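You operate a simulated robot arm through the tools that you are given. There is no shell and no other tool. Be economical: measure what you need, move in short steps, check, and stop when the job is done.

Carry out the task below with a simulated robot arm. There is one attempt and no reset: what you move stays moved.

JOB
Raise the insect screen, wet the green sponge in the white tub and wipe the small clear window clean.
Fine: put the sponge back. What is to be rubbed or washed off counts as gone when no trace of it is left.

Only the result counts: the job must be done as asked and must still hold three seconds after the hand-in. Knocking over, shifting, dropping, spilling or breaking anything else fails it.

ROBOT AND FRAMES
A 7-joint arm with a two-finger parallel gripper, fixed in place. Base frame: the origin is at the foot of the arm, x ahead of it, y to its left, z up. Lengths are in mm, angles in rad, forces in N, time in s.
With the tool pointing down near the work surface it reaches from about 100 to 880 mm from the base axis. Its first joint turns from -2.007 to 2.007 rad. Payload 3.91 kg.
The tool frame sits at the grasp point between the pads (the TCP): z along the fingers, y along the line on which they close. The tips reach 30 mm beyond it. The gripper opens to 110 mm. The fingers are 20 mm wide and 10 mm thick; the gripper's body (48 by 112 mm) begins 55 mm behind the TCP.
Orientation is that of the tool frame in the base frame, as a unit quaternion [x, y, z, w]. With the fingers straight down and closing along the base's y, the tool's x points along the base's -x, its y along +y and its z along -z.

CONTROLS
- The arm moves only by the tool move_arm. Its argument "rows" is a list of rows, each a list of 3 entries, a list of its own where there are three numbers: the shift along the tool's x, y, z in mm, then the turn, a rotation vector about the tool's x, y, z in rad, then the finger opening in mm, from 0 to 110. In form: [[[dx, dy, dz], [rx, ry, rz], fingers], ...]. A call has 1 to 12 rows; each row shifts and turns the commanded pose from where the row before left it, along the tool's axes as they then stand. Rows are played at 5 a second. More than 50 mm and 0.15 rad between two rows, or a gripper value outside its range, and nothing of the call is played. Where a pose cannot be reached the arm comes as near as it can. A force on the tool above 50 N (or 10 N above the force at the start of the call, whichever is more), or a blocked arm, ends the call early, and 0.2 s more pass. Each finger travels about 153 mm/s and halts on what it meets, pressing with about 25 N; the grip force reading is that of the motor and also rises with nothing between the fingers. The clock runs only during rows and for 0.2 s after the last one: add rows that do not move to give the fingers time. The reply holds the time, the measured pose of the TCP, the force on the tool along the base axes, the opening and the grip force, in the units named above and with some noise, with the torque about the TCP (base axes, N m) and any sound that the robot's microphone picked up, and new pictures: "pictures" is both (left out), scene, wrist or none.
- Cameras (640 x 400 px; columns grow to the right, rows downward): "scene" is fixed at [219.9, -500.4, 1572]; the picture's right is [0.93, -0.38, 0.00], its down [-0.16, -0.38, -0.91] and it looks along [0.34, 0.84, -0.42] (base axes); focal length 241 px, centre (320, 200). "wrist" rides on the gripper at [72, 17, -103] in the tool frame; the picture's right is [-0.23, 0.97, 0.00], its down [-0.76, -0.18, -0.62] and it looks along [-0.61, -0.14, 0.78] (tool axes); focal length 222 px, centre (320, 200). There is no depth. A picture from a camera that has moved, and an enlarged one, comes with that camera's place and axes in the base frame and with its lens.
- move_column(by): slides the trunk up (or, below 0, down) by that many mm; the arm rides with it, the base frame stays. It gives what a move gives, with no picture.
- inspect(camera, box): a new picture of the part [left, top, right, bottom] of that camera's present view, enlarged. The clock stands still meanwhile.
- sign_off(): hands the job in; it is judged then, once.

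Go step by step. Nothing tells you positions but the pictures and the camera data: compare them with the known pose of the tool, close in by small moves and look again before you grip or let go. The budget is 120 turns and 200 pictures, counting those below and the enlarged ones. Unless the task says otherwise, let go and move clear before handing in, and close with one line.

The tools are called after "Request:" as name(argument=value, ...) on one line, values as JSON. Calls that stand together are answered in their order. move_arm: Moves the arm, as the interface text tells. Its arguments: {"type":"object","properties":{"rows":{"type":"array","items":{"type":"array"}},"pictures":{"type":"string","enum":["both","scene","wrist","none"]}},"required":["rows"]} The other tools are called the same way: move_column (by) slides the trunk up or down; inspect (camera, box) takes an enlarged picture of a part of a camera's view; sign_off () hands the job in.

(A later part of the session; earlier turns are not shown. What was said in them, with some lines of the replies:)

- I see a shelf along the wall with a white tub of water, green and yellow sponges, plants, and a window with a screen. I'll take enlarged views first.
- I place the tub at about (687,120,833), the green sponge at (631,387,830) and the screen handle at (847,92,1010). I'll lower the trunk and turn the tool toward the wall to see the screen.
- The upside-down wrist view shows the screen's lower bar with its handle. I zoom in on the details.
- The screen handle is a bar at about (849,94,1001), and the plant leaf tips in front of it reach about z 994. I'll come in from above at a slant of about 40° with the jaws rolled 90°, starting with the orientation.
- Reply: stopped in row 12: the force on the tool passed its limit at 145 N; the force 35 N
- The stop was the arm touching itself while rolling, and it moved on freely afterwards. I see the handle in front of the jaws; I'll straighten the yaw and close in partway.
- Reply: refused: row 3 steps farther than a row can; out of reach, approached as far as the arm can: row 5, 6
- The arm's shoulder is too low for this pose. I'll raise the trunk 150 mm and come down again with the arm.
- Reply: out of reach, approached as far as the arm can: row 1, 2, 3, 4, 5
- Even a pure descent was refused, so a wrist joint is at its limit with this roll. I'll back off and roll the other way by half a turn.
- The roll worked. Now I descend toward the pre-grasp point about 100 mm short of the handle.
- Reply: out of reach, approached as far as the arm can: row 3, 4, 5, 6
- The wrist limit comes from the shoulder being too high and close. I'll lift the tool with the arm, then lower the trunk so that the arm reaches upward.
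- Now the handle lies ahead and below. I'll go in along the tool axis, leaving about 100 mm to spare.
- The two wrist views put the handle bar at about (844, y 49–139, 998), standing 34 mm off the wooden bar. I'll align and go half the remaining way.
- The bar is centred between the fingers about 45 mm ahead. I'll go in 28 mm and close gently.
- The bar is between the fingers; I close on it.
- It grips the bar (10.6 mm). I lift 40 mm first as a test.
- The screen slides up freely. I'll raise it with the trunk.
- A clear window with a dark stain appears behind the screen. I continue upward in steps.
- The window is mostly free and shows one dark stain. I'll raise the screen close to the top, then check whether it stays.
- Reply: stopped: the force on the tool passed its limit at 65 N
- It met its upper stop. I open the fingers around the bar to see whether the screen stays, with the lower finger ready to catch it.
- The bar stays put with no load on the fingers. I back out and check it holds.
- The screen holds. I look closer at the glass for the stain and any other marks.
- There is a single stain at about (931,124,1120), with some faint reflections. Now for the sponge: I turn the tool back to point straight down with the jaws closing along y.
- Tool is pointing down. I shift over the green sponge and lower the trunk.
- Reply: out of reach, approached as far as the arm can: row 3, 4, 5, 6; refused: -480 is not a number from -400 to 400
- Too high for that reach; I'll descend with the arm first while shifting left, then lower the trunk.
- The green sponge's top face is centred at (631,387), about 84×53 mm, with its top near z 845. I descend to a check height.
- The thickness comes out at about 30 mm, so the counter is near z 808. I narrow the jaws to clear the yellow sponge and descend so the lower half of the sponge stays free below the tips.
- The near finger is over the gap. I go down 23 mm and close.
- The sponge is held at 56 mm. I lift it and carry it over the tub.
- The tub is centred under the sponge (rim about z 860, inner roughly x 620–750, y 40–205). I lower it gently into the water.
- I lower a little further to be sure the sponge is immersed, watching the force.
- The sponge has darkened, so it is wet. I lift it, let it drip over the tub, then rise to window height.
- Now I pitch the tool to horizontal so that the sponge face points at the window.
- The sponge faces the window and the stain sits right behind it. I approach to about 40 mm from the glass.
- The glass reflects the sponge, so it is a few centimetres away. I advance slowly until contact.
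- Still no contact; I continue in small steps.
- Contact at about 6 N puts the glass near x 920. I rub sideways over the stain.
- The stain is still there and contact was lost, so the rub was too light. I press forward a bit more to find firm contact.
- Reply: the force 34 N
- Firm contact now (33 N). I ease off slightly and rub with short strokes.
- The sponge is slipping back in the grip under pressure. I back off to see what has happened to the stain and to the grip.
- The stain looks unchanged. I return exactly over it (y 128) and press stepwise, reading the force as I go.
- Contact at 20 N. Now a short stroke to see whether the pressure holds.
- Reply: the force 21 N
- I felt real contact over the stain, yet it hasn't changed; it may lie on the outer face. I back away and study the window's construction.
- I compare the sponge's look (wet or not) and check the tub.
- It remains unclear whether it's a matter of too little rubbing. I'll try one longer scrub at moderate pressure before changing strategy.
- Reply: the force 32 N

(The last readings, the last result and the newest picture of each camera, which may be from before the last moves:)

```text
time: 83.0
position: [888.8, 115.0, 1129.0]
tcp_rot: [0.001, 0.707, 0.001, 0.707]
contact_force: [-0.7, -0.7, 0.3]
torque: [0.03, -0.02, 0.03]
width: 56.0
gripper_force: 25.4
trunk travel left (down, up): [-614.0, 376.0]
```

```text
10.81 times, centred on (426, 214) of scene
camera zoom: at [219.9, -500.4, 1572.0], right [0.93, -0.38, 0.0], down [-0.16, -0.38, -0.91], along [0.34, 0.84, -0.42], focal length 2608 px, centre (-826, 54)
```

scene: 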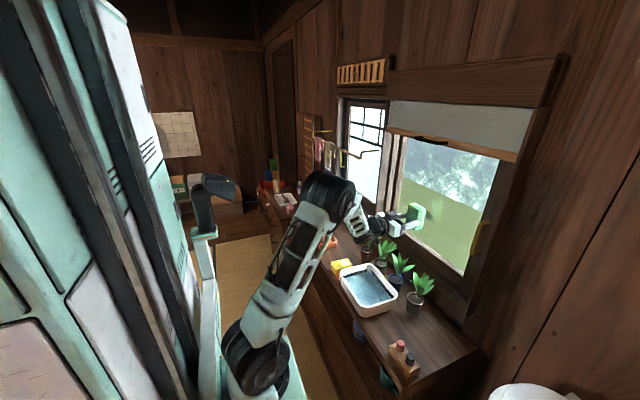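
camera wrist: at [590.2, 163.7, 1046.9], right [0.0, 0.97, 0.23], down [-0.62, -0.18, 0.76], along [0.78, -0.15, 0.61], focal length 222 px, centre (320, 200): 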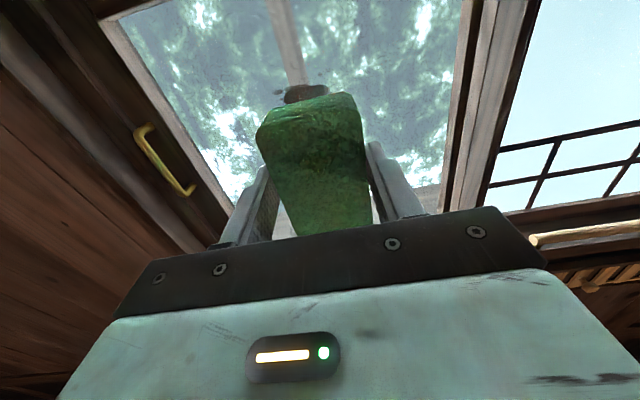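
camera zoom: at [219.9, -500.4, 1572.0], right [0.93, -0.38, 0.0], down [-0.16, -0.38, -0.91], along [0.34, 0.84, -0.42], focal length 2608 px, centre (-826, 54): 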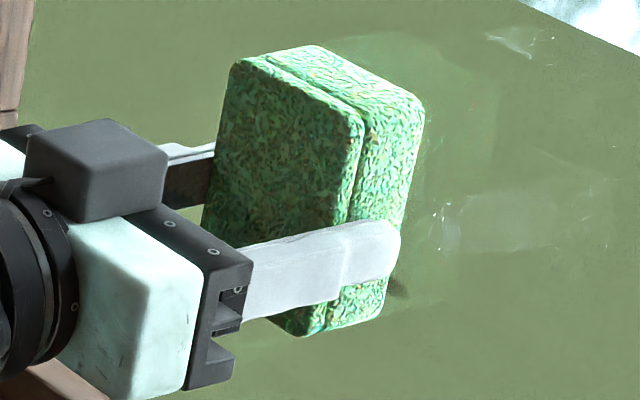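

I back off and look at the stain again.

Request:
move_arm(rows=[[[0, 0, -40], [0, 0, 0], 35], [[0, -45, 0], [0, 0, 0], 35], [[0, -45, 0], [0, 0, 0], 35], [[0, -40, 0], [0, 0, 0], 35], [[0, 0, 0], [0, 0, 0], 35]], pictures="wrist")

Request:
inspect(camera="scene", box=[410, 195, 442, 232])

Request:
inspect(camera="wrist", box=[340, 60, 500, 200])

```text
time: 84.2
position: [849.2, -17.3, 1129.5]
tcp_rot: [0.002, 0.707, 0.001, 0.707]
contact_force: [0.2, 0.0, -0.1]
torque: [0.0, -0.04, 0.0]
width: 56.2
gripper_force: 25.6
trunk travel left (down, up): [-614.0, 376.0]
camera wrist: at [746.6, 0.9, 1056.7], right [0.0, 0.97, 0.23], down [-0.62, -0.18, 0.76], along [0.78, -0.15, 0.61], focal length 222 px, centre (320, 200)
```

wrist: 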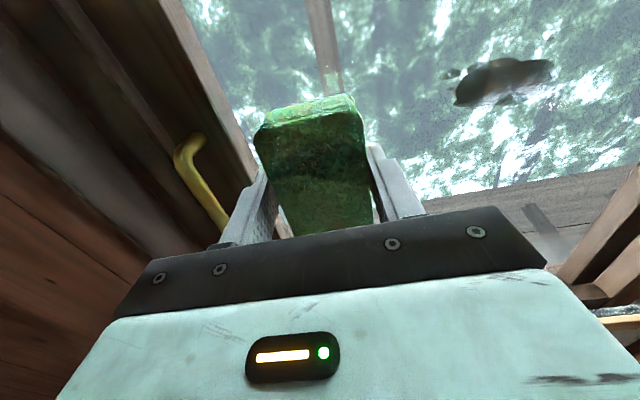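

```text
10.81 times, centred on (426, 214) of scene
camera zoom: at [219.9, -500.4, 1572.0], right [0.93, -0.38, 0.0], down [-0.16, -0.38, -0.91], along [0.34, 0.84, -0.42], focal length 2608 px, centre (-826, 54)
```

zoom: 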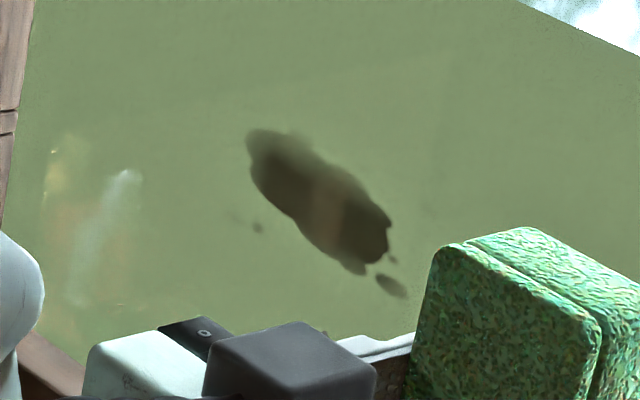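

```text
2.86 times, centred on (420, 130) of wrist
camera zoom: at [746.6, 0.9, 1056.7], right [0.0, 0.97, 0.23], down [-0.62, -0.18, 0.76], along [0.78, -0.15, 0.61], focal length 635 px, centre (34, 400)
```

zoom: 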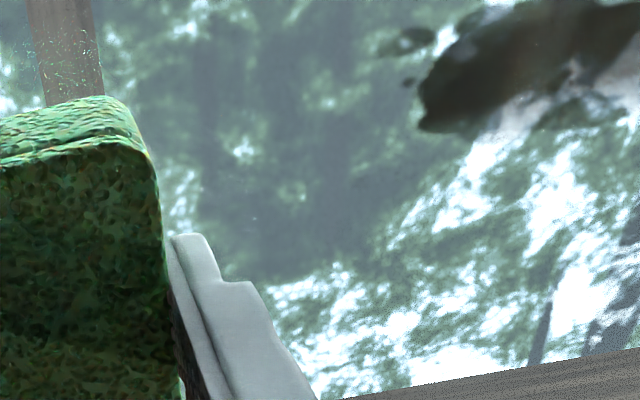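

The stain is untouched, so I need to understand the sash: I zoom on its left stile, where I noticed a notch, and on the right side for hinges or tracks.

Request:
inspect(camera="scene", box=[385, 190, 417, 222])

Request:
inspect(camera="scene", box=[375, 130, 425, 190])

Request:
inspect(camera="scene", box=[455, 210, 505, 300])

Request:
inspect(camera="wrist", box=[420, 150, 640, 300])

```text
12.50 times, centred on (401, 206) of scene
camera zoom: at [219.9, -500.4, 1572.0], right [0.93, -0.38, 0.0], down [-0.16, -0.38, -0.91], along [0.34, 0.84, -0.42], focal length 3016 px, centre (-692, 125)
```

zoom: 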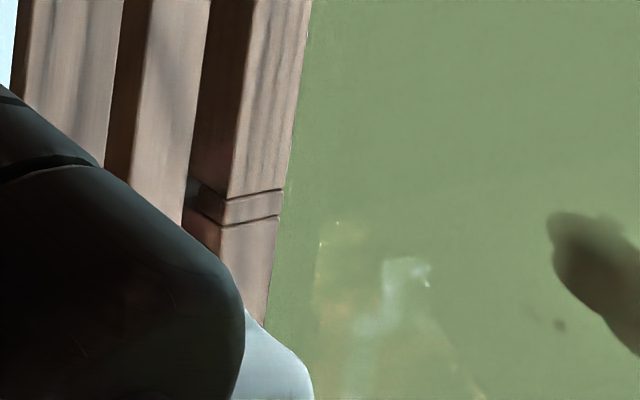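

```text
6.67 times, centred on (400, 160) of scene
camera zoom: at [219.9, -500.4, 1572.0], right [0.93, -0.38, 0.0], down [-0.16, -0.38, -0.91], along [0.34, 0.84, -0.42], focal length 1609 px, centre (-213, 467)
```

zoom: 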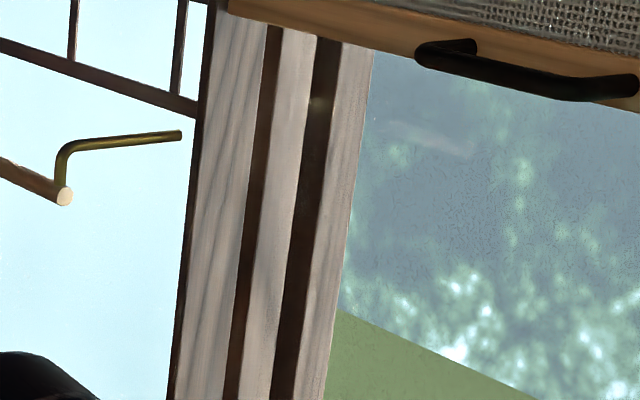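

```text
4.44 times, centred on (480, 255) of scene
camera zoom: at [219.9, -500.4, 1572.0], right [0.93, -0.38, 0.0], down [-0.16, -0.38, -0.91], along [0.34, 0.84, -0.42], focal length 1072 px, centre (-391, -44)
```

zoom: 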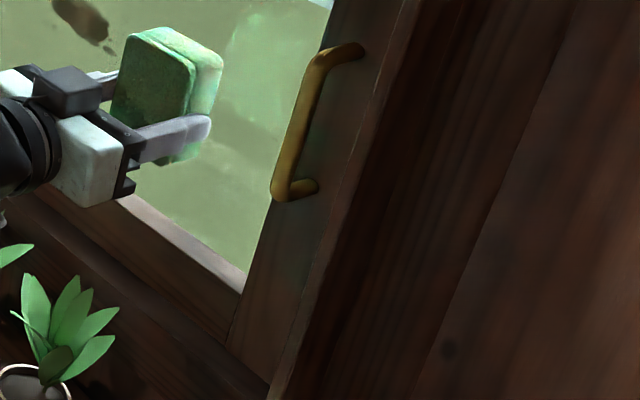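

```text
2.67 times, centred on (530, 225) of wrist
camera zoom: at [746.6, 0.9, 1056.7], right [0.0, 0.97, 0.23], down [-0.62, -0.18, 0.76], along [0.78, -0.15, 0.61], focal length 592 px, centre (-240, 133)
```

zoom: 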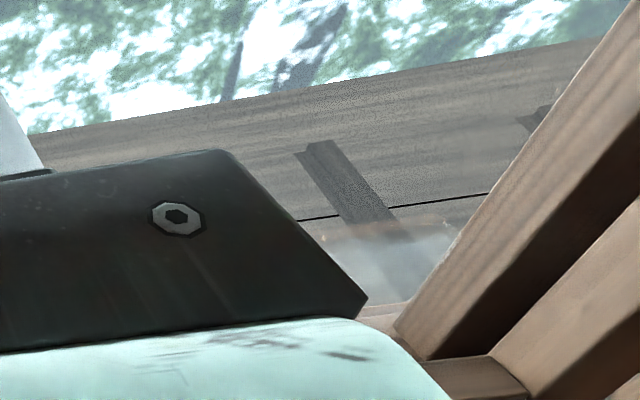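

The sash looks like a sliding one, so opening it would not expose the outer face well. Before assuming that, I'll rule out poor wetting: I go back to the tub for a thorough dip and compare the sponge's look.

Request:
move_arm(rows=[[[0, 0, -40], [0, 0, 0], 35], [[0, 30, -35], [0, 0, 0], 35], [[0, 30, -35], [0, 0, 0], 35], [[0, 40, -28], [0, 0, 0], 35], [[0, 39, -27], [0, 0, 0], 35], [[0, 0, 0], [0, 0.1428, 0], 35], [[0, 0, 0], [0, 0.1428, 0], 35], [[0, 0, 0], [0, 0.1428, 0], 35], [[0, 0, 0], [0, 0.1428, 0], 35], [[0, 0, 0], [0, 0.1428, 0], 35], [[0, 0, 0], [0, 0.1428, 0], 35], [[0, 0, 0], [0, 0.1428, 0], 35]], pictures="none")

Request:
move_arm(rows=[[[0, 0, 0], [0, 0.1428, 0], 35], [[0, 0, 0], [0, 0.1428, 0], 35], [[0, 0, 0], [0, 0.1428, 0], 35], [[0, 0, 0], [0, 0.1428, 0], 35], [[0, 0, 40], [0, 0, 0], 35], [[0, 0, 40], [0, 0, 0], 35], [[0, 0, 40], [0, 0, 0], 35], [[0, 0, 40], [0, 0, 0], 35], [[0, 0, 0], [0, 0, 0], 35]])

```text
time: 86.8
position: [685.4, 125.6, 1130.1]
tcp_rot: [0.001, 0.959, 0.002, 0.282]
contact_force: [-0.3, 0.4, -0.6]
torque: [0.0, 0.02, -0.02]
width: 56.0
gripper_force: 24.4
trunk travel left (down, up): [-614.0, 376.0]
```

```text
time: 88.8
position: [684.1, 125.8, 968.2]
tcp_rot: [0.002, 1.0, 0.002, 0.0]
contact_force: [-0.2, -0.6, -0.6]
torque: [0.01, 0.01, 0.02]
width: 56.2
gripper_force: 25.4
trunk travel left (down, up): [-614.0, 376.0]
camera wrist: at [614.0, 142.9, 1071.9], right [0.23, 0.97, 0.0], down [0.76, -0.18, 0.62], along [0.61, -0.14, -0.78], focal length 222 px, centre (320, 200)
```

scene: 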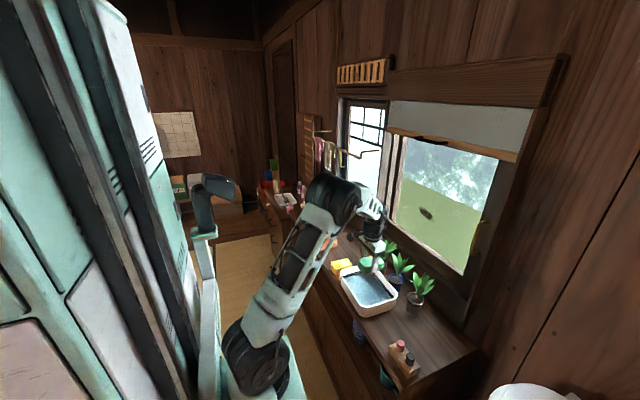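
wrist: 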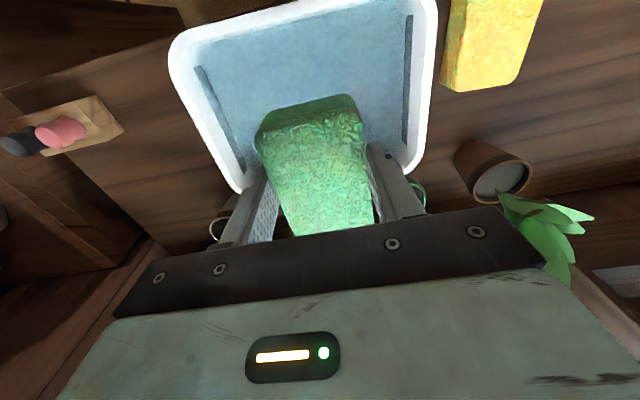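

I take the same close-up as before the first dip.

Request:
inspect(camera="scene", box=[320, 230, 440, 330])

Request:
move_arm(rows=[[[0, 0, 45], [0, 0, 0], 35], [[0, 0, 40], [0, 0, 0], 35], [[0, 0, 10], [0, 0, 0], 35], [[0, 0, 8], [0, 0, 0], 35], [[0, 0, 0], [0, 0, 0], 35]], pictures="none")

Request:
inspect(camera="scene", box=[340, 250, 410, 320])

```text
4.00 times, centred on (380, 280) of scene
camera zoom: at [219.9, -500.4, 1572.0], right [0.93, -0.38, 0.0], down [-0.16, -0.38, -0.91], along [0.34, 0.84, -0.42], focal length 965 px, centre (80, -120)
```

zoom: 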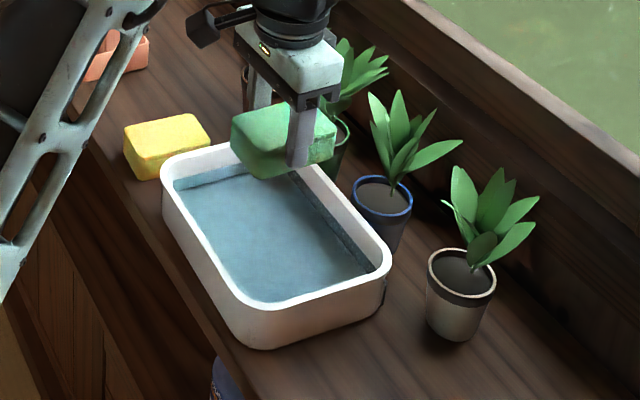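

```text
time: 90.0
position: [687.2, 125.9, 866.0]
tcp_rot: [0.001, 1.0, 0.002, 0.0]
contact_force: [0.8, 0.2, 0.1]
torque: [0.01, -0.01, 0.02]
width: 56.2
gripper_force: 24.9
trunk travel left (down, up): [-614.0, 376.0]
```

```text
5.71 times, centred on (375, 285) of scene
camera zoom: at [219.9, -500.4, 1572.0], right [0.93, -0.38, 0.0], down [-0.16, -0.38, -0.91], along [0.34, 0.84, -0.42], focal length 1379 px, centre (6, -286)
```

zoom: 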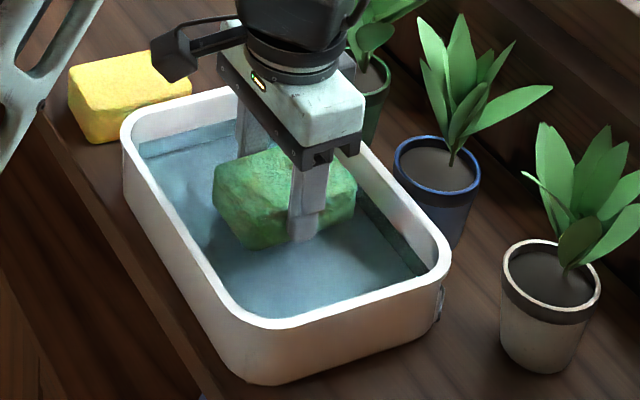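

The sponge looks exactly as dry as before, and most of its side is still above the water. I go deeper until I feel the tub's floor.

Request:
move_arm(rows=[[[0, 0, 5], [0, 0, 0], 35], [[0, 0, 5], [0, 0, 0], 35], [[0, 0, 0], [0, 0, 0], 35]], pictures="none")

Request:
move_arm(rows=[[[0, 0, 4], [0, 0, 0], 35], [[0, 0, 0], [0, 0, 0], 35]], pictures="none")

Request:
inspect(camera="scene", box=[340, 250, 410, 320])

```text
time: 90.8
position: [687.3, 127.0, 855.4]
tcp_rot: [0.001, 1.0, 0.002, -0.001]
contact_force: [-0.9, 0.7, 0.3]
torque: [-0.02, -0.02, -0.03]
width: 56.0
gripper_force: 24.8
trunk travel left (down, up): [-614.0, 376.0]
```

```text
time: 91.4
position: [685.3, 127.7, 852.2]
tcp_rot: [0.0, 1.0, 0.003, 0.0]
contact_force: [-0.3, -0.4, -0.1]
torque: [-0.01, -0.01, -0.01]
width: 56.2
gripper_force: 25.1
trunk travel left (down, up): [-614.0, 376.0]
```

```text
5.71 times, centred on (375, 285) of scene
camera zoom: at [219.9, -500.4, 1572.0], right [0.93, -0.38, 0.0], down [-0.16, -0.38, -0.91], along [0.34, 0.84, -0.42], focal length 1379 px, centre (6, -286)
```

zoom: 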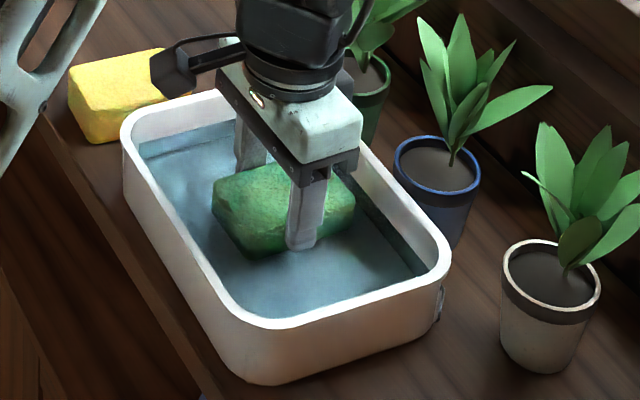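

Still no floor contact. I go on a little deeper.

Request:
move_arm(rows=[[[0, 0, 4], [0, 0, 0], 35], [[0, 0, 3], [0, 0, 0], 35], [[0, 0, 0], [0, 0, 0], 35]], pictures="none")

Request:
inspect(camera="scene", box=[340, 250, 410, 320])

```text
time: 92.2
position: [684.7, 127.6, 846.3]
tcp_rot: [0.001, 1.0, 0.003, 0.0]
contact_force: [0.0, -1.0, 4.2]
torque: [-0.07, -0.02, 0.0]
width: 56.2
gripper_force: 24.8
trunk travel left (down, up): [-614.0, 376.0]
```

```text
5.71 times, centred on (375, 285) of scene
camera zoom: at [219.9, -500.4, 1572.0], right [0.93, -0.38, 0.0], down [-0.16, -0.38, -0.91], along [0.34, 0.84, -0.42], focal length 1379 px, centre (6, -286)
```

zoom: 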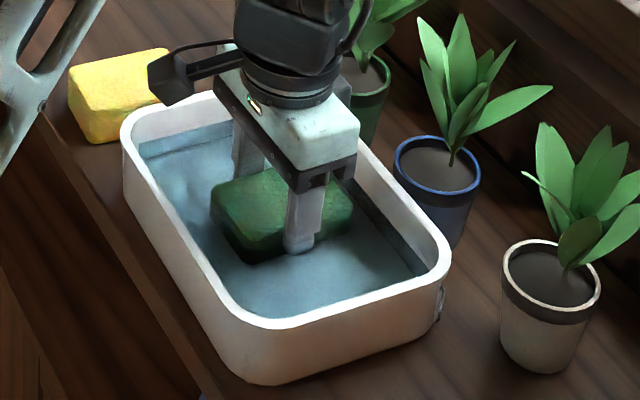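

Floor contact at 4 N, and the sponge has visibly darkened: it's soaked now. While it rests there I regrip it 12 mm higher to get back the free part beyond the tips.

Request:
move_arm(rows=[[[0, 0, 0], [0, 0, 0], 50], [[0, 0, 0], [0, 0, 0], 64], [[0, 0, -6], [0, 0, 0], 64], [[0, 0, -6], [0, 0, 0], 64], [[0, 0, 0], [0, 0, 0], 50], [[0, 0, 0], [0, 0, 0], 35], [[0, 0, 0], [0, 0, 0], 35], [[0, 0, 0], [0, 0, 0], 35]], pictures="wrist")

Request:
inspect(camera="scene", box=[340, 250, 410, 320])

```text
time: 94.0
position: [686.8, 127.6, 856.6]
tcp_rot: [0.001, 1.0, 0.003, 0.001]
contact_force: [-0.3, 0.0, -0.3]
torque: [0.01, 0.0, 0.0]
width: 56.4
gripper_force: 25.2
trunk travel left (down, up): [-614.0, 376.0]
camera wrist: at [614.6, 144.3, 960.6], right [0.23, 0.97, 0.0], down [0.76, -0.18, 0.62], along [0.61, -0.14, -0.78], focal length 222 px, centre (320, 200)
```

wrist: 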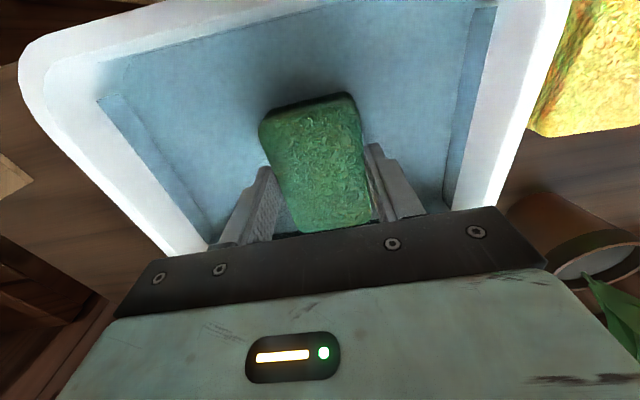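

```text
5.71 times, centred on (375, 285) of scene
camera zoom: at [219.9, -500.4, 1572.0], right [0.93, -0.38, 0.0], down [-0.16, -0.38, -0.91], along [0.34, 0.84, -0.42], focal length 1379 px, centre (6, -286)
```

zoom: 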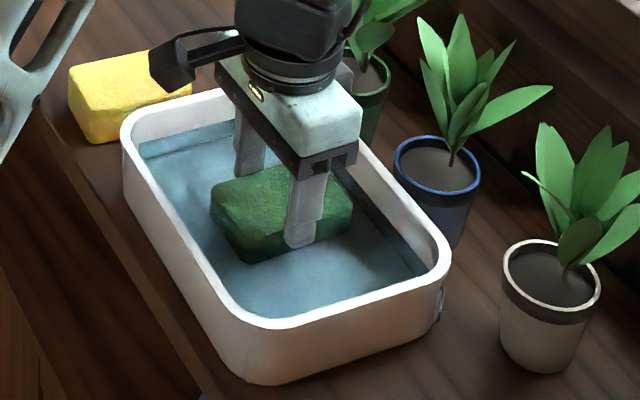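

Regripped with more sponge free. I lift it, let it drip over the tub and check the colour.

Request:
move_arm(rows=[[[0, 0, -10], [0, 0, 0], 35], [[0, 0, -20], [0, 0, 0], 35], [[0, 0, -35], [0, 0, 0], 35], [[0, 0, -45], [0, 0, 0], 35], [[0, 0, 0], [0, 0, 0], 35], [[0, 0, 0], [0, 0, 0], 35], [[0, 0, 0], [0, 0, 0], 35], [[0, 0, 0], [0, 0, 0], 35], [[0, 0, 0], [0, 0, 0], 35]], pictures="none")

Request:
inspect(camera="scene", box=[320, 230, 440, 330])

```text
time: 96.0
position: [686.8, 130.4, 969.7]
tcp_rot: [0.0, 1.0, 0.002, 0.0]
contact_force: [0.8, -0.9, 0.9]
torque: [0.0, 0.02, -0.01]
width: 56.0
gripper_force: 24.4
trunk travel left (down, up): [-614.0, 376.0]
```

```text
4.00 times, centred on (380, 280) of scene
camera zoom: at [219.9, -500.4, 1572.0], right [0.93, -0.38, 0.0], down [-0.16, -0.38, -0.91], along [0.34, 0.84, -0.42], focal length 965 px, centre (80, -120)
```

zoom: 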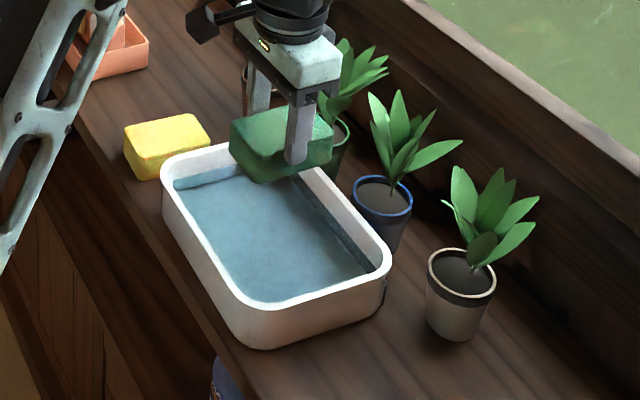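

Now it is clearly darker, so it really is wet this time. Back to the window.

Request:
move_arm(rows=[[[0, 0, -40], [0, 0, 0], 35], [[0, 0, -40], [0, 0, 0], 35], [[0, 0, -40], [0, 0, 0], 35], [[0, 0, -30], [0, 0, 0], 35], [[0, 0, 0], [0, -0.1428, 0], 35], [[0, 0, 0], [0, -0.1428, 0], 35], [[0, 0, 0], [0, -0.1428, 0], 35], [[0, 0, 0], [0, -0.1428, 0], 35], [[0, 0, 0], [0, -0.1428, 0], 35], [[0, 0, 0], [0, -0.1428, 0], 35], [[0, 0, 0], [0, -0.1428, 0], 35], [[0, 0, 0], [0, -0.1428, 0], 35]], pictures="none")

Request:
move_arm(rows=[[[0, 0, 0], [0, -0.1428, 0], 35], [[0, 0, 0], [0, -0.1428, 0], 35], [[0, 0, 0], [0, -0.1428, 0], 35], [[0, 0, 45], [0, 0, 0], 35], [[0, 0, 45], [0, 0, 0], 35], [[0, 0, 45], [0, 0, 0], 35], [[0, 0, 35], [0, 0, 0], 35], [[0, 0, 0], [0, 0, 0], 35]], pictures="none")

Request:
move_arm(rows=[[[0, 0, 4], [0, 0, 0], 35], [[0, 0, 0], [0, 0, 0], 35]], pictures="none")

```text
time: 98.6
position: [685.6, 125.0, 1116.7]
tcp_rot: [0.002, 0.841, 0.001, 0.54]
contact_force: [-0.2, -0.6, 0.7]
torque: [0.02, 0.0, 0.0]
width: 56.1
gripper_force: 25.3
trunk travel left (down, up): [-614.0, 376.0]
```

```text
time: 100.4
position: [856.6, 125.7, 1117.1]
tcp_rot: [0.003, 0.707, 0.001, 0.707]
contact_force: [-0.1, 0.4, 1.5]
torque: [-0.03, 0.0, 0.01]
width: 56.0
gripper_force: 25.0
trunk travel left (down, up): [-614.0, 376.0]
```

```text
time: 101.0
position: [860.0, 125.9, 1115.7]
tcp_rot: [0.002, 0.707, 0.0, 0.707]
contact_force: [0.1, -0.5, -0.1]
torque: [-0.03, 0.0, 0.01]
width: 56.0
gripper_force: 25.0
trunk travel left (down, up): [-614.0, 376.0]
```

Not touching yet; I advance in small steps to contact.

Request:
move_arm(rows=[[[0, 0, 4], [0, 0, 0], 35], [[0, 0, 4], [0, 0, 0], 35], [[0, 0, 0], [0, 0, 0], 35]], pictures="none")

Request:
move_arm(rows=[[[0, 0, 4], [0, 0, 0], 35], [[0, 0, 0], [0, 0, 0], 35]], pictures="none")

```text
time: 101.8
position: [868.4, 124.2, 1116.3]
tcp_rot: [0.002, 0.707, 0.002, 0.707]
contact_force: [0.2, 0.3, 1.0]
torque: [-0.02, -0.03, -0.01]
width: 56.2
gripper_force: 25.0
trunk travel left (down, up): [-614.0, 376.0]
```

```text
time: 102.4
position: [872.2, 126.1, 1116.8]
tcp_rot: [0.003, 0.707, 0.0, 0.707]
contact_force: [0.6, -0.1, 0.1]
torque: [-0.02, -0.01, 0.03]
width: 56.4
gripper_force: 24.8
trunk travel left (down, up): [-614.0, 376.0]
```

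Request:
move_arm(rows=[[[0, 0, 3], [0, 0, 0], 35], [[0, 0, 0], [0, 0, 0], 35]], pictures="none")

Request:
move_arm(rows=[[[0, 0, 2], [0, 0, 0], 35], [[0, -10, 0], [0, 0, 0], 35], [[0, -10, 0], [0, 0, 0], 35], [[0, 10, 0], [0, 0, 0], 35], [[0, 10, 0], [0, 0, 0], 35], [[0, 10, 0], [0, 0, 0], 35]], pictures="none")

Request:
inspect(camera="scene", box=[410, 195, 442, 232])

```text
time: 103.0
position: [875.1, 125.0, 1115.1]
tcp_rot: [0.003, 0.707, 0.001, 0.707]
contact_force: [0.6, 0.2, -0.8]
torque: [0.01, 0.02, 0.0]
width: 56.0
gripper_force: 24.9
trunk travel left (down, up): [-614.0, 376.0]
```

```text
time: 104.4
position: [875.8, 136.3, 1113.3]
tcp_rot: [0.003, 0.707, 0.0, 0.707]
contact_force: [-0.6, 1.0, -0.6]
torque: [-0.04, -0.03, 0.02]
width: 56.2
gripper_force: 25.0
trunk travel left (down, up): [-614.0, 376.0]
```

```text
10.81 times, centred on (426, 214) of scene
camera zoom: at [219.9, -500.4, 1572.0], right [0.93, -0.38, 0.0], down [-0.16, -0.38, -0.91], along [0.34, 0.84, -0.42], focal length 2608 px, centre (-826, 54)
```

zoom: 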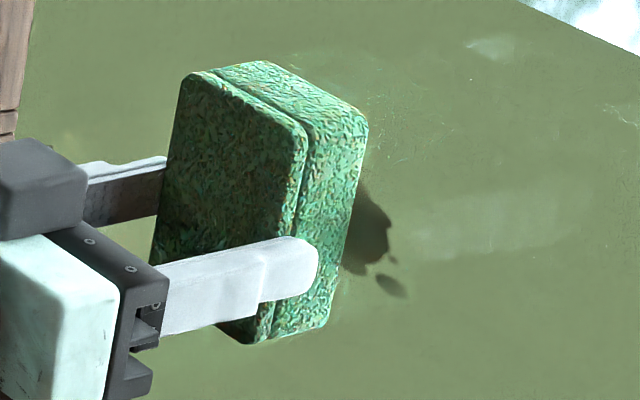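

Contact is not there yet; a few more millimetres, directly over the stain.

Request:
move_arm(rows=[[[-6, -8, 2], [0, 0, 0], 35], [[0, 0, 2], [0, 0, 0], 35], [[0, 0, 0], [0, 0, 0], 35]], pictures="none")

Request:
move_arm(rows=[[[0, 0, 2], [0, 0, 0], 35], [[0, 0, 0], [0, 0, 0], 35]], pictures="none")

```text
time: 105.2
position: [877.0, 130.2, 1120.1]
tcp_rot: [0.001, 0.708, 0.002, 0.706]
contact_force: [-21.5, -2.0, -4.7]
torque: [-0.02, 0.05, 0.19]
width: 56.2
gripper_force: 25.2
trunk travel left (down, up): [-614.0, 376.0]
```

```text
time: 105.8
position: [881.1, 130.3, 1121.5]
tcp_rot: [0.001, 0.707, 0.003, 0.707]
contact_force: [-33.8, -0.7, -3.8]
torque: [-0.03, 0.11, -0.02]
width: 56.4
gripper_force: 25.0
trunk travel left (down, up): [-614.0, 376.0]
```

Good pressure. Now I scrub and then look.

Request:
move_arm(rows=[[[0, -10, -1], [0, 0, 0], 35], [[0, -12, 0], [0, 0, 0], 35], [[0, -12, 0], [0, 0, 0], 35], [[0, 12, 0], [0, 0, 0], 35], [[0, 12, 0], [0, 0, 0], 35], [[0, 12, 0], [0, 0, 0], 35], [[0, 12, 0], [0, 0, 0], 35]], pictures="none")

Request:
inspect(camera="scene", box=[410, 195, 442, 232])

```text
time: 107.4
position: [882.5, 144.3, 1122.2]
tcp_rot: [0.002, 0.707, 0.001, 0.707]
contact_force: [-1.0, -0.1, 0.2]
torque: [-0.03, 0.01, -0.03]
width: 56.1
gripper_force: 25.4
trunk travel left (down, up): [-614.0, 376.0]
```

```text
10.81 times, centred on (426, 214) of scene
camera zoom: at [219.9, -500.4, 1572.0], right [0.93, -0.38, 0.0], down [-0.16, -0.38, -0.91], along [0.34, 0.84, -0.42], focal length 2608 px, centre (-826, 54)
```

zoom: 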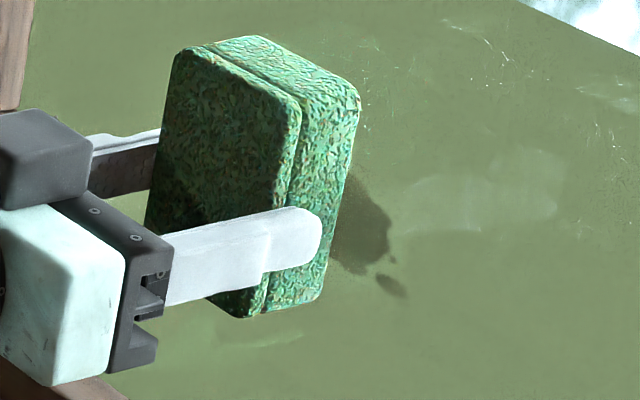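

The stain is fading. I keep scrubbing, adding a little pressure each pass.

Request:
move_arm(rows=[[[0, -8, 1], [0, 0, 0], 35], [[0, -10, 0.5], [0, 0, 0], 35], [[0, -10, 0], [0, 0, 0], 35], [[0, -10, 0], [0, 0, 0], 35], [[0, 10, 0.5], [0, 0, 0], 35], [[0, 10, 0], [0, 0, 0], 35], [[0, 10, 0], [0, 0, 0], 35], [[0, -10, 0.5], [0, 0, 0], 35], [[0, -10, 0], [0, 0, 0], 35], [[0, 10, 0.5], [0, 0, 0], 35], [[0, 10, 0], [0, 0, 0], 35], [[0, 8, 0], [0, 0, 0], 35]], pictures="none")

Request:
inspect(camera="scene", box=[410, 195, 442, 232])

```text
time: 110.0
position: [883.2, 141.9, 1122.6]
tcp_rot: [0.003, 0.707, 0.002, 0.707]
contact_force: [-6.6, -4.4, 0.2]
torque: [0.02, -0.06, -0.42]
width: 56.1
gripper_force: 24.8
trunk travel left (down, up): [-614.0, 376.0]
```

```text
10.81 times, centred on (426, 214) of scene
camera zoom: at [219.9, -500.4, 1572.0], right [0.93, -0.38, 0.0], down [-0.16, -0.38, -0.91], along [0.34, 0.84, -0.42], focal length 2608 px, centre (-826, 54)
```

zoom: 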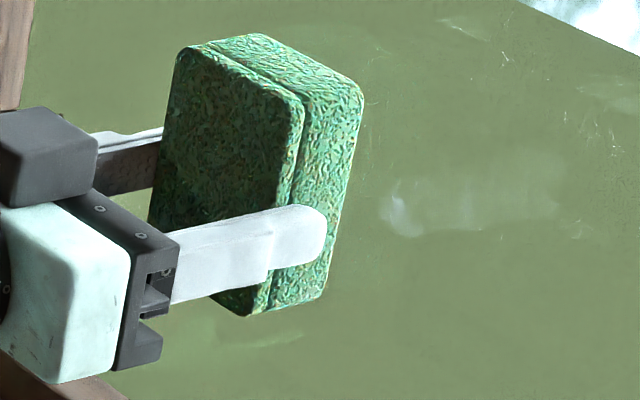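

The right part is gone. I also scrub toward the left and up/down a bit, then back off to check.

Request:
move_arm(rows=[[[0, 10, 0.5], [0, 0, 0], 35], [[0, 10, 0], [0, 0, 0], 35], [[0, 10, 0], [0, 0, 0], 35], [[-10, -10, 0.5], [0, 0, 0], 35], [[0, -10, 0], [0, 0, 0], 35], [[0, -10, 0], [0, 0, 0], 35], [[10, 10, 0.5], [0, 0, 0], 35], [[10, 10, 0], [0, 0, 0], 35], [[0, -10, 0.5], [0, 0, 0], 35], [[0, -10, 0], [0, 0, 0], 35], [[0, -10, 0], [0, 0, 0], 35], [[-10, 0, 0], [0, 0, 0], 35]], pictures="none")

Request:
move_arm(rows=[[[0, 0, -20], [0, 0, 0], 35], [[0, 40, -20], [0, 0, 0], 35], [[0, 40, 0], [0, 0, 0], 35], [[0, 40, 0], [0, 0, 0], 35], [[0, 0, 0], [0, 0, 0], 35]], pictures="wrist")

Request:
inspect(camera="scene", box=[410, 195, 442, 232])

Request:
inspect(camera="wrist", box=[90, 70, 330, 220])

```text
time: 112.6
position: [885.7, 131.8, 1118.1]
tcp_rot: [0.001, 0.711, 0.002, 0.703]
contact_force: [-26.8, 5.9, -21.9]
torque: [-0.04, 0.46, 0.22]
width: 56.6
gripper_force: 24.6
trunk travel left (down, up): [-614.0, 376.0]
```

```text
time: 113.8
position: [847.6, 251.5, 1122.8]
tcp_rot: [0.003, 0.707, 0.001, 0.707]
contact_force: [0.7, 0.3, 0.3]
torque: [0.03, 0.0, -0.01]
width: 56.1
gripper_force: 24.4
trunk travel left (down, up): [-614.0, 376.0]
camera wrist: at [744.6, 270.0, 1050.6], right [0.0, 0.97, 0.23], down [-0.62, -0.18, 0.76], along [0.78, -0.15, 0.61], focal length 222 px, centre (320, 200)
```

wrist: 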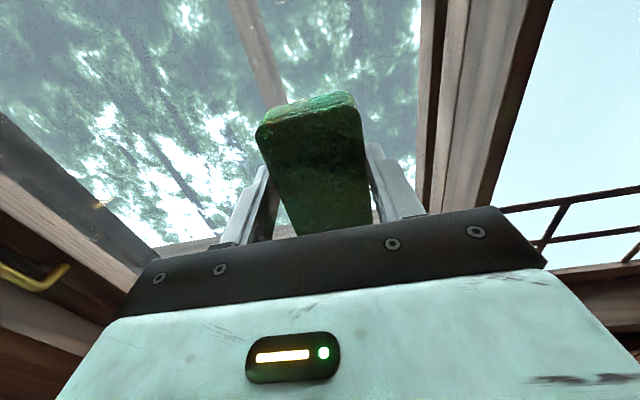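

```text
10.81 times, centred on (426, 214) of scene
camera zoom: at [219.9, -500.4, 1572.0], right [0.93, -0.38, 0.0], down [-0.16, -0.38, -0.91], along [0.34, 0.84, -0.42], focal length 2608 px, centre (-826, 54)
```

zoom: 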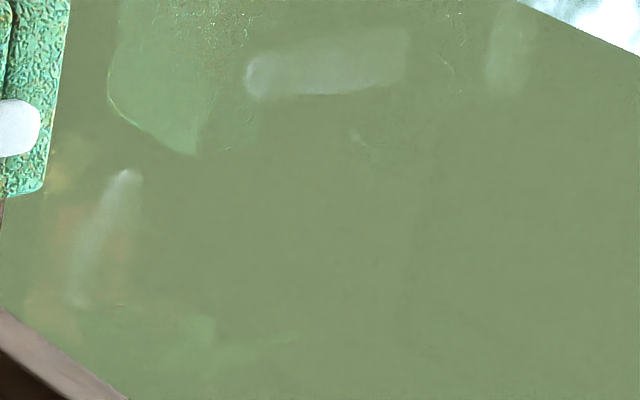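

```text
2.67 times, centred on (210, 145) of wrist
camera zoom: at [744.6, 270.0, 1050.6], right [0.0, 0.97, 0.23], down [-0.62, -0.18, 0.76], along [0.78, -0.15, 0.61], focal length 592 px, centre (613, 347)
```

zoom: 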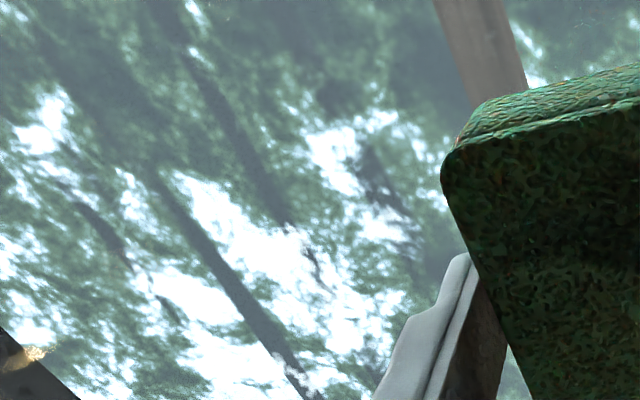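

The glass is clean with no trace left. Now I retreat, turn the tool down, and carry the sponge back to its place.

Request:
move_arm(rows=[[[0, 0, -40], [0, 0, 0], 35], [[0, 0, -40], [0, 0, 0], 35], [[0, -40, -25], [0, 0, 0], 35], [[0, -40, -25], [0, 0, 0], 35], [[0, -40, -25], [0, 0, 0], 35], [[0, 0, 0], [0, 0.1428, 0], 35], [[0, 0, 0], [0, 0.1428, 0], 35], [[0, 0, 0], [0, 0.1428, 0], 35], [[0, 0, 0], [0, 0.1428, 0], 35], [[0, 0, 0], [0, 0.1428, 0], 35], [[0, 0, 0], [0, 0.1428, 0], 35], [[0, 0, 0], [0, 0.1428, 0], 35]], pictures="scene")

Request:
inspect(camera="scene", box=[380, 90, 540, 290])

Request:
move_arm(rows=[[[0, 0, 0], [0, 0.1428, 0], 35], [[0, 0, 0], [0, 0.1428, 0], 35], [[0, 0, 0], [0, 0.1428, 0], 35], [[0, 0, 0], [0, 0.1428, 0], 35], [[0, 0, 40], [0, 0, 0], 35], [[0, 0, 40], [0, 0, 0], 35], [[0, 0, 40], [0, 0, 0], 35], [[0, 0, 30], [0, 0, 0], 35], [[0, 0, 0], [0, 0, 0], 35]], pictures="wrist")

```text
time: 116.4
position: [690.8, 133.2, 1121.4]
tcp_rot: [0.002, 0.96, 0.002, 0.281]
contact_force: [-0.5, -0.6, 1.0]
torque: [0.01, -0.01, 0.05]
width: 56.1
gripper_force: 24.9
trunk travel left (down, up): [-614.0, 376.0]
```

scene: 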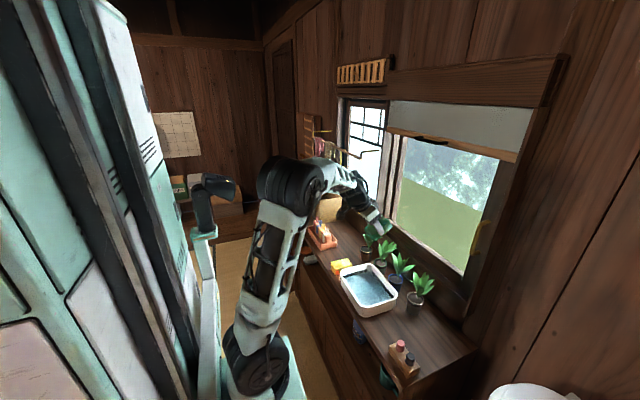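

```text
2.00 times, centred on (460, 190) of scene
camera zoom: at [219.9, -500.4, 1572.0], right [0.93, -0.38, 0.0], down [-0.16, -0.38, -0.91], along [0.34, 0.84, -0.42], focal length 483 px, centre (40, 220)
```

zoom: 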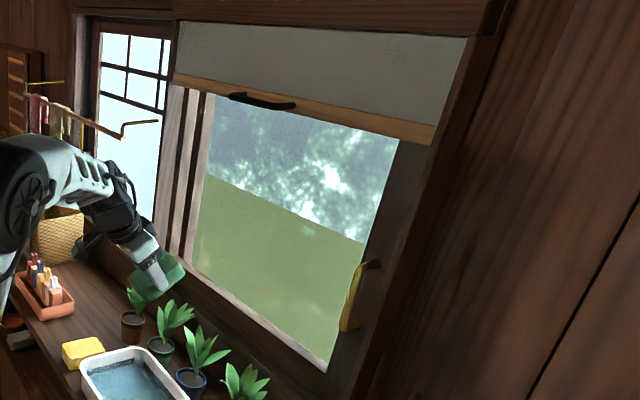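

```text
time: 118.4
position: [689.3, 132.5, 971.6]
tcp_rot: [0.001, 1.0, 0.002, 0.0]
contact_force: [-0.5, 0.5, 0.8]
torque: [-0.02, -0.03, 0.0]
width: 56.1
gripper_force: 24.6
trunk travel left (down, up): [-614.0, 376.0]
camera wrist: at [619.7, 149.3, 1075.8], right [0.23, 0.97, 0.0], down [0.76, -0.18, 0.62], along [0.61, -0.14, -0.78], focal length 222 px, centre (320, 200)
```

wrist: 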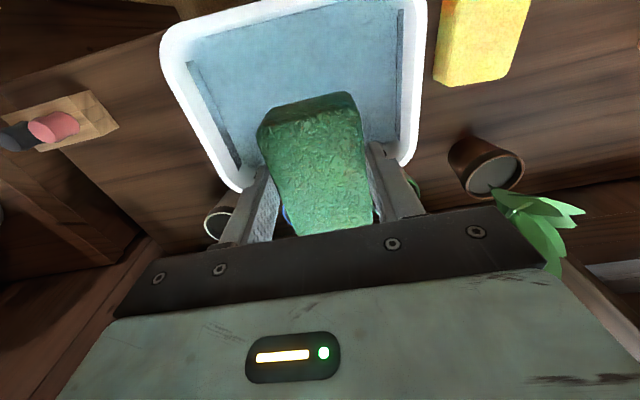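

I carry it over its old spot (632, 386) and check alignment before lowering.

Request:
move_arm(rows=[[[9.5, 42.3, 0], [0, 0, 0], 35], [[9.5, 42.3, 0], [0, 0, 0], 35], [[9.5, 42.3, 0], [0, 0, 0], 35], [[9.5, 42.3, 0], [0, 0, 0], 35], [[9.5, 42.3, 0], [0, 0, 0], 35], [[9.5, 42.3, 0], [0, 0, 0], 35], [[0, 0, 40], [0, 0, 0], 35], [[0, 0, 40], [0, 0, 0], 35], [[0, 0, 0], [0, 0, 0], 35]], pictures="wrist")

Request:
inspect(camera="scene", box=[295, 225, 375, 275])

```text
time: 120.4
position: [634.2, 387.2, 893.7]
tcp_rot: [0.001, 1.0, 0.003, -0.001]
contact_force: [0.5, 0.8, -0.1]
torque: [0.02, 0.01, 0.01]
width: 56.0
gripper_force: 25.0
trunk travel left (down, up): [-614.0, 376.0]
camera wrist: at [563.6, 403.5, 996.6], right [0.23, 0.97, 0.0], down [0.76, -0.18, 0.62], along [0.61, -0.14, -0.78], focal length 222 px, centre (320, 200)
```

wrist: 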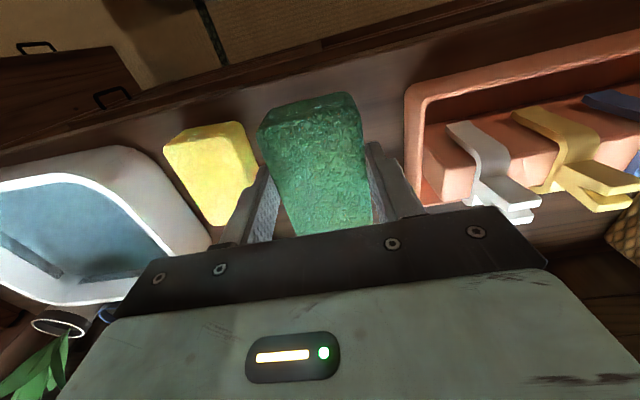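

```text
8.00 times, centred on (335, 250) of scene
camera zoom: at [219.9, -500.4, 1572.0], right [0.93, -0.38, 0.0], down [-0.16, -0.38, -0.91], along [0.34, 0.84, -0.42], focal length 1930 px, centre (200, -200)
```

zoom: 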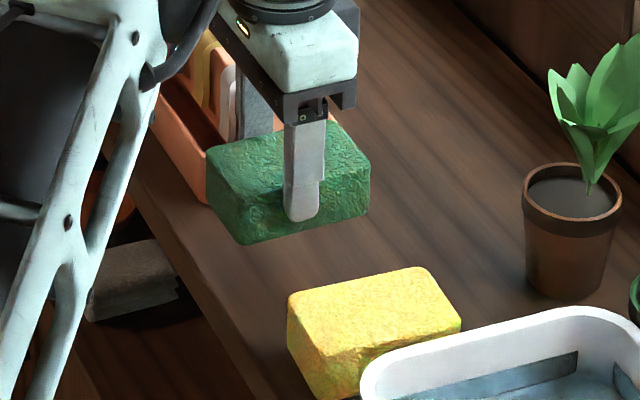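

Aligned. I lower it in small steps until it touches the counter.

Request:
move_arm(rows=[[[1, 0, 20], [0, 0, 0], 35], [[0, 0, 8], [0, 0, 0], 35], [[0, 0, 5], [0, 0, 0], 35], [[0, 0, 0], [0, 0, 0], 35]], pictures="none")

Request:
inspect(camera="scene", box=[295, 225, 375, 275])

```text
time: 121.4
position: [635.2, 387.4, 861.1]
tcp_rot: [0.001, 1.0, 0.004, 0.0]
contact_force: [-0.6, -0.9, 1.2]
torque: [-0.01, -0.03, 0.01]
width: 56.0
gripper_force: 25.2
trunk travel left (down, up): [-614.0, 376.0]
```

```text
8.00 times, centred on (335, 250) of scene
camera zoom: at [219.9, -500.4, 1572.0], right [0.93, -0.38, 0.0], down [-0.16, -0.38, -0.91], along [0.34, 0.84, -0.42], focal length 1930 px, centre (200, -200)
```

zoom: 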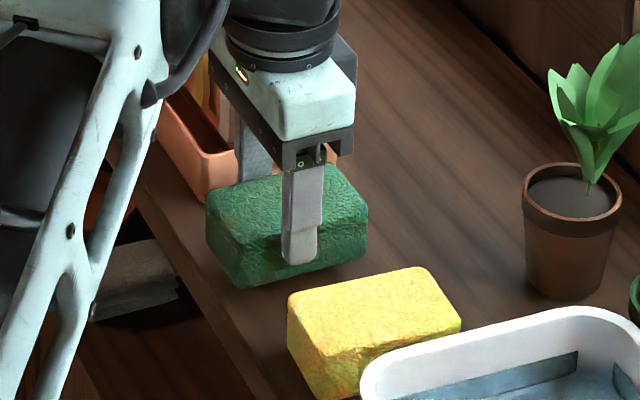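

It sits about 13 mm above the counter and 3 mm too far in x. I correct that and go down.

Request:
move_arm(rows=[[[3, 0, 5], [0, 0, 0], 35], [[0, 0, 4], [0, 0, 0], 35], [[0, 0, 0], [0, 0, 0], 35]], pictures="none")

Request:
move_arm(rows=[[[0, 0, 3], [0, 0, 0], 35], [[0, 0, 0], [0, 0, 0], 35]], pictures="none")

Request:
inspect(camera="scene", box=[295, 225, 375, 275])

```text
time: 122.2
position: [630.4, 388.7, 852.2]
tcp_rot: [0.001, 1.0, 0.003, 0.0]
contact_force: [0.5, -0.4, -0.4]
torque: [0.03, 0.01, -0.02]
width: 56.3
gripper_force: 25.0
trunk travel left (down, up): [-614.0, 376.0]
```

```text
time: 122.8
position: [629.6, 387.7, 849.7]
tcp_rot: [0.0, 1.0, 0.003, -0.001]
contact_force: [-0.3, 0.4, 0.4]
torque: [0.02, 0.02, 0.0]
width: 56.1
gripper_force: 25.0
trunk travel left (down, up): [-614.0, 376.0]
```

```text
8.00 times, centred on (335, 250) of scene
camera zoom: at [219.9, -500.4, 1572.0], right [0.93, -0.38, 0.0], down [-0.16, -0.38, -0.91], along [0.34, 0.84, -0.42], focal length 1930 px, centre (200, -200)
```

zoom: 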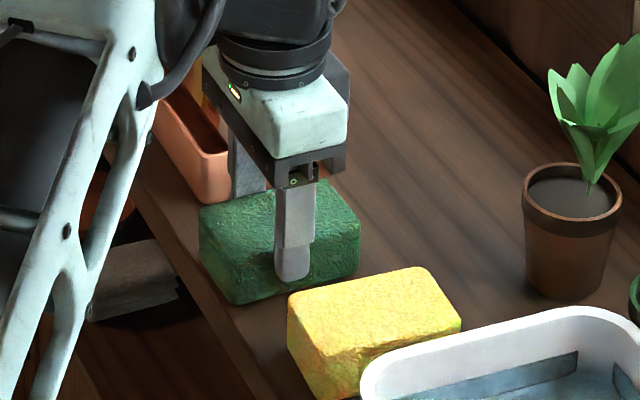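

About 3 mm left.

Request:
move_arm(rows=[[[0, 0, 2], [0, 0, 0], 35], [[0, 0, 0], [0, 0, 0], 35]], pictures="none")

Request:
move_arm(rows=[[[-1.5, 0, 2], [0, 0, 0], 35], [[0, 0, 0], [0, 0, 0], 35]], pictures="none")

```text
time: 123.4
position: [629.5, 387.1, 847.4]
tcp_rot: [0.001, 1.0, 0.003, 0.0]
contact_force: [0.6, -0.1, 2.5]
torque: [-0.01, 0.13, -0.01]
width: 55.8
gripper_force: 25.0
trunk travel left (down, up): [-614.0, 376.0]
```

```text
time: 124.0
position: [630.8, 387.1, 845.9]
tcp_rot: [0.001, 1.0, 0.004, 0.001]
contact_force: [-5.0, -3.7, 17.5]
torque: [-0.36, 0.59, 0.01]
width: 55.9
gripper_force: 25.0
trunk travel left (down, up): [-614.0, 376.0]
```

It's resting on the counter. I open just enough not to touch the yellow sponge and rise.

Request:
move_arm(rows=[[[0, 0, 0], [0, 0, 0], 60], [[0, 0, 0], [0, 0, 0], 64], [[0, 0, -5], [0, 0, 0], 64], [[0, 0, -20], [0, 0, 0], 64], [[0, 0, -40], [0, 0, 0], 64], [[0, 0, -45], [0, 0, 0], 64], [[0, 0, -45], [0, 0, 0], 64], [[0, 0, 0], [0, 0, 0], 64]])

Request:
inspect(camera="scene", box=[295, 225, 375, 275])

Request:
inspect(camera="scene", box=[380, 90, 540, 290])

```text
time: 125.8
position: [633.4, 387.8, 1003.4]
tcp_rot: [0.001, 1.0, 0.002, 0.0]
contact_force: [1.0, 0.6, 0.0]
torque: [0.01, -0.01, -0.01]
width: 64.0
gripper_force: 0.1
trunk travel left (down, up): [-614.0, 376.0]
camera wrist: at [563.0, 404.0, 1106.3], right [0.23, 0.97, 0.0], down [0.76, -0.18, 0.62], along [0.61, -0.14, -0.78], focal length 222 px, centre (320, 200)
```

scene: 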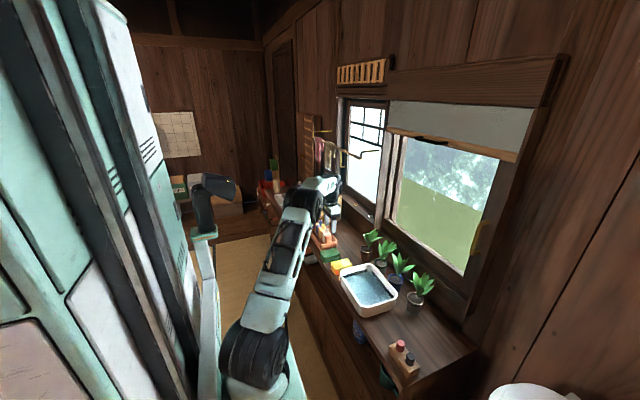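
wrist: 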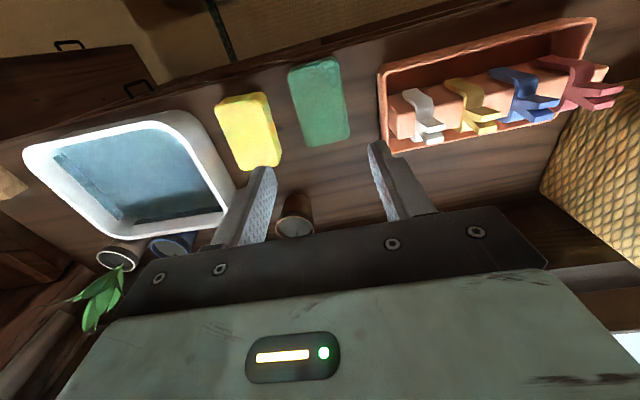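

```text
8.00 times, centred on (335, 250) of scene
camera zoom: at [219.9, -500.4, 1572.0], right [0.93, -0.38, 0.0], down [-0.16, -0.38, -0.91], along [0.34, 0.84, -0.42], focal length 1930 px, centre (200, -200)
```

zoom: 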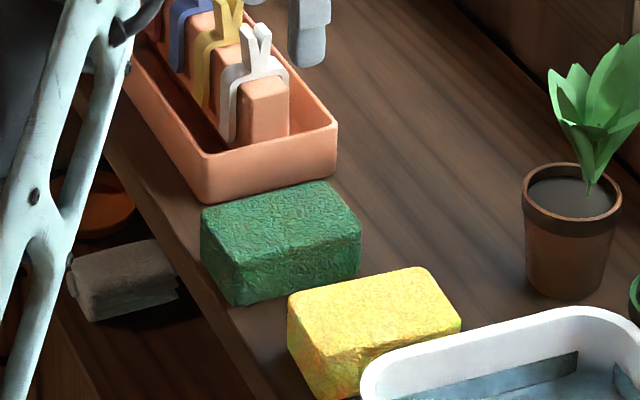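

```text
2.00 times, centred on (460, 190) of scene
camera zoom: at [219.9, -500.4, 1572.0], right [0.93, -0.38, 0.0], down [-0.16, -0.38, -0.91], along [0.34, 0.84, -0.42], focal length 483 px, centre (40, 220)
```

zoom: 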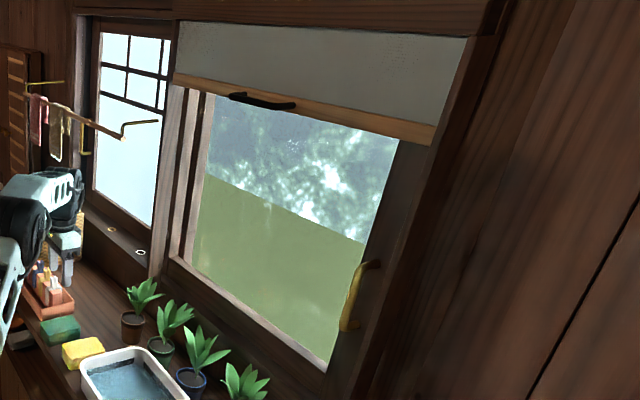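

The sponge is back in place, the screen is up and nothing else has moved. One last close look at the glass.

Request:
inspect(camera="scene", box=[405, 190, 447, 236])

```text
8.70 times, centred on (426, 213) of scene
camera zoom: at [219.9, -500.4, 1572.0], right [0.93, -0.38, 0.0], down [-0.16, -0.38, -0.91], along [0.34, 0.84, -0.42], focal length 2098 px, centre (-602, 87)
```

zoom: 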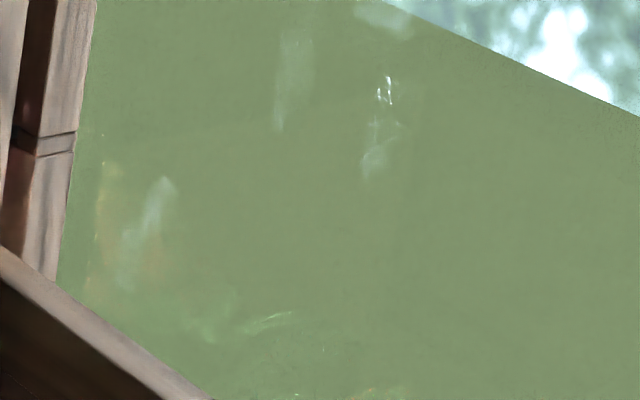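

Only reflections remain on the glass, so I hand in.

Request:
sign_off()

```text
The job is handed in.
```

The insect screen is up, the window is wiped clean with no trace of the stain left, and the green sponge is back in its place on the counter.
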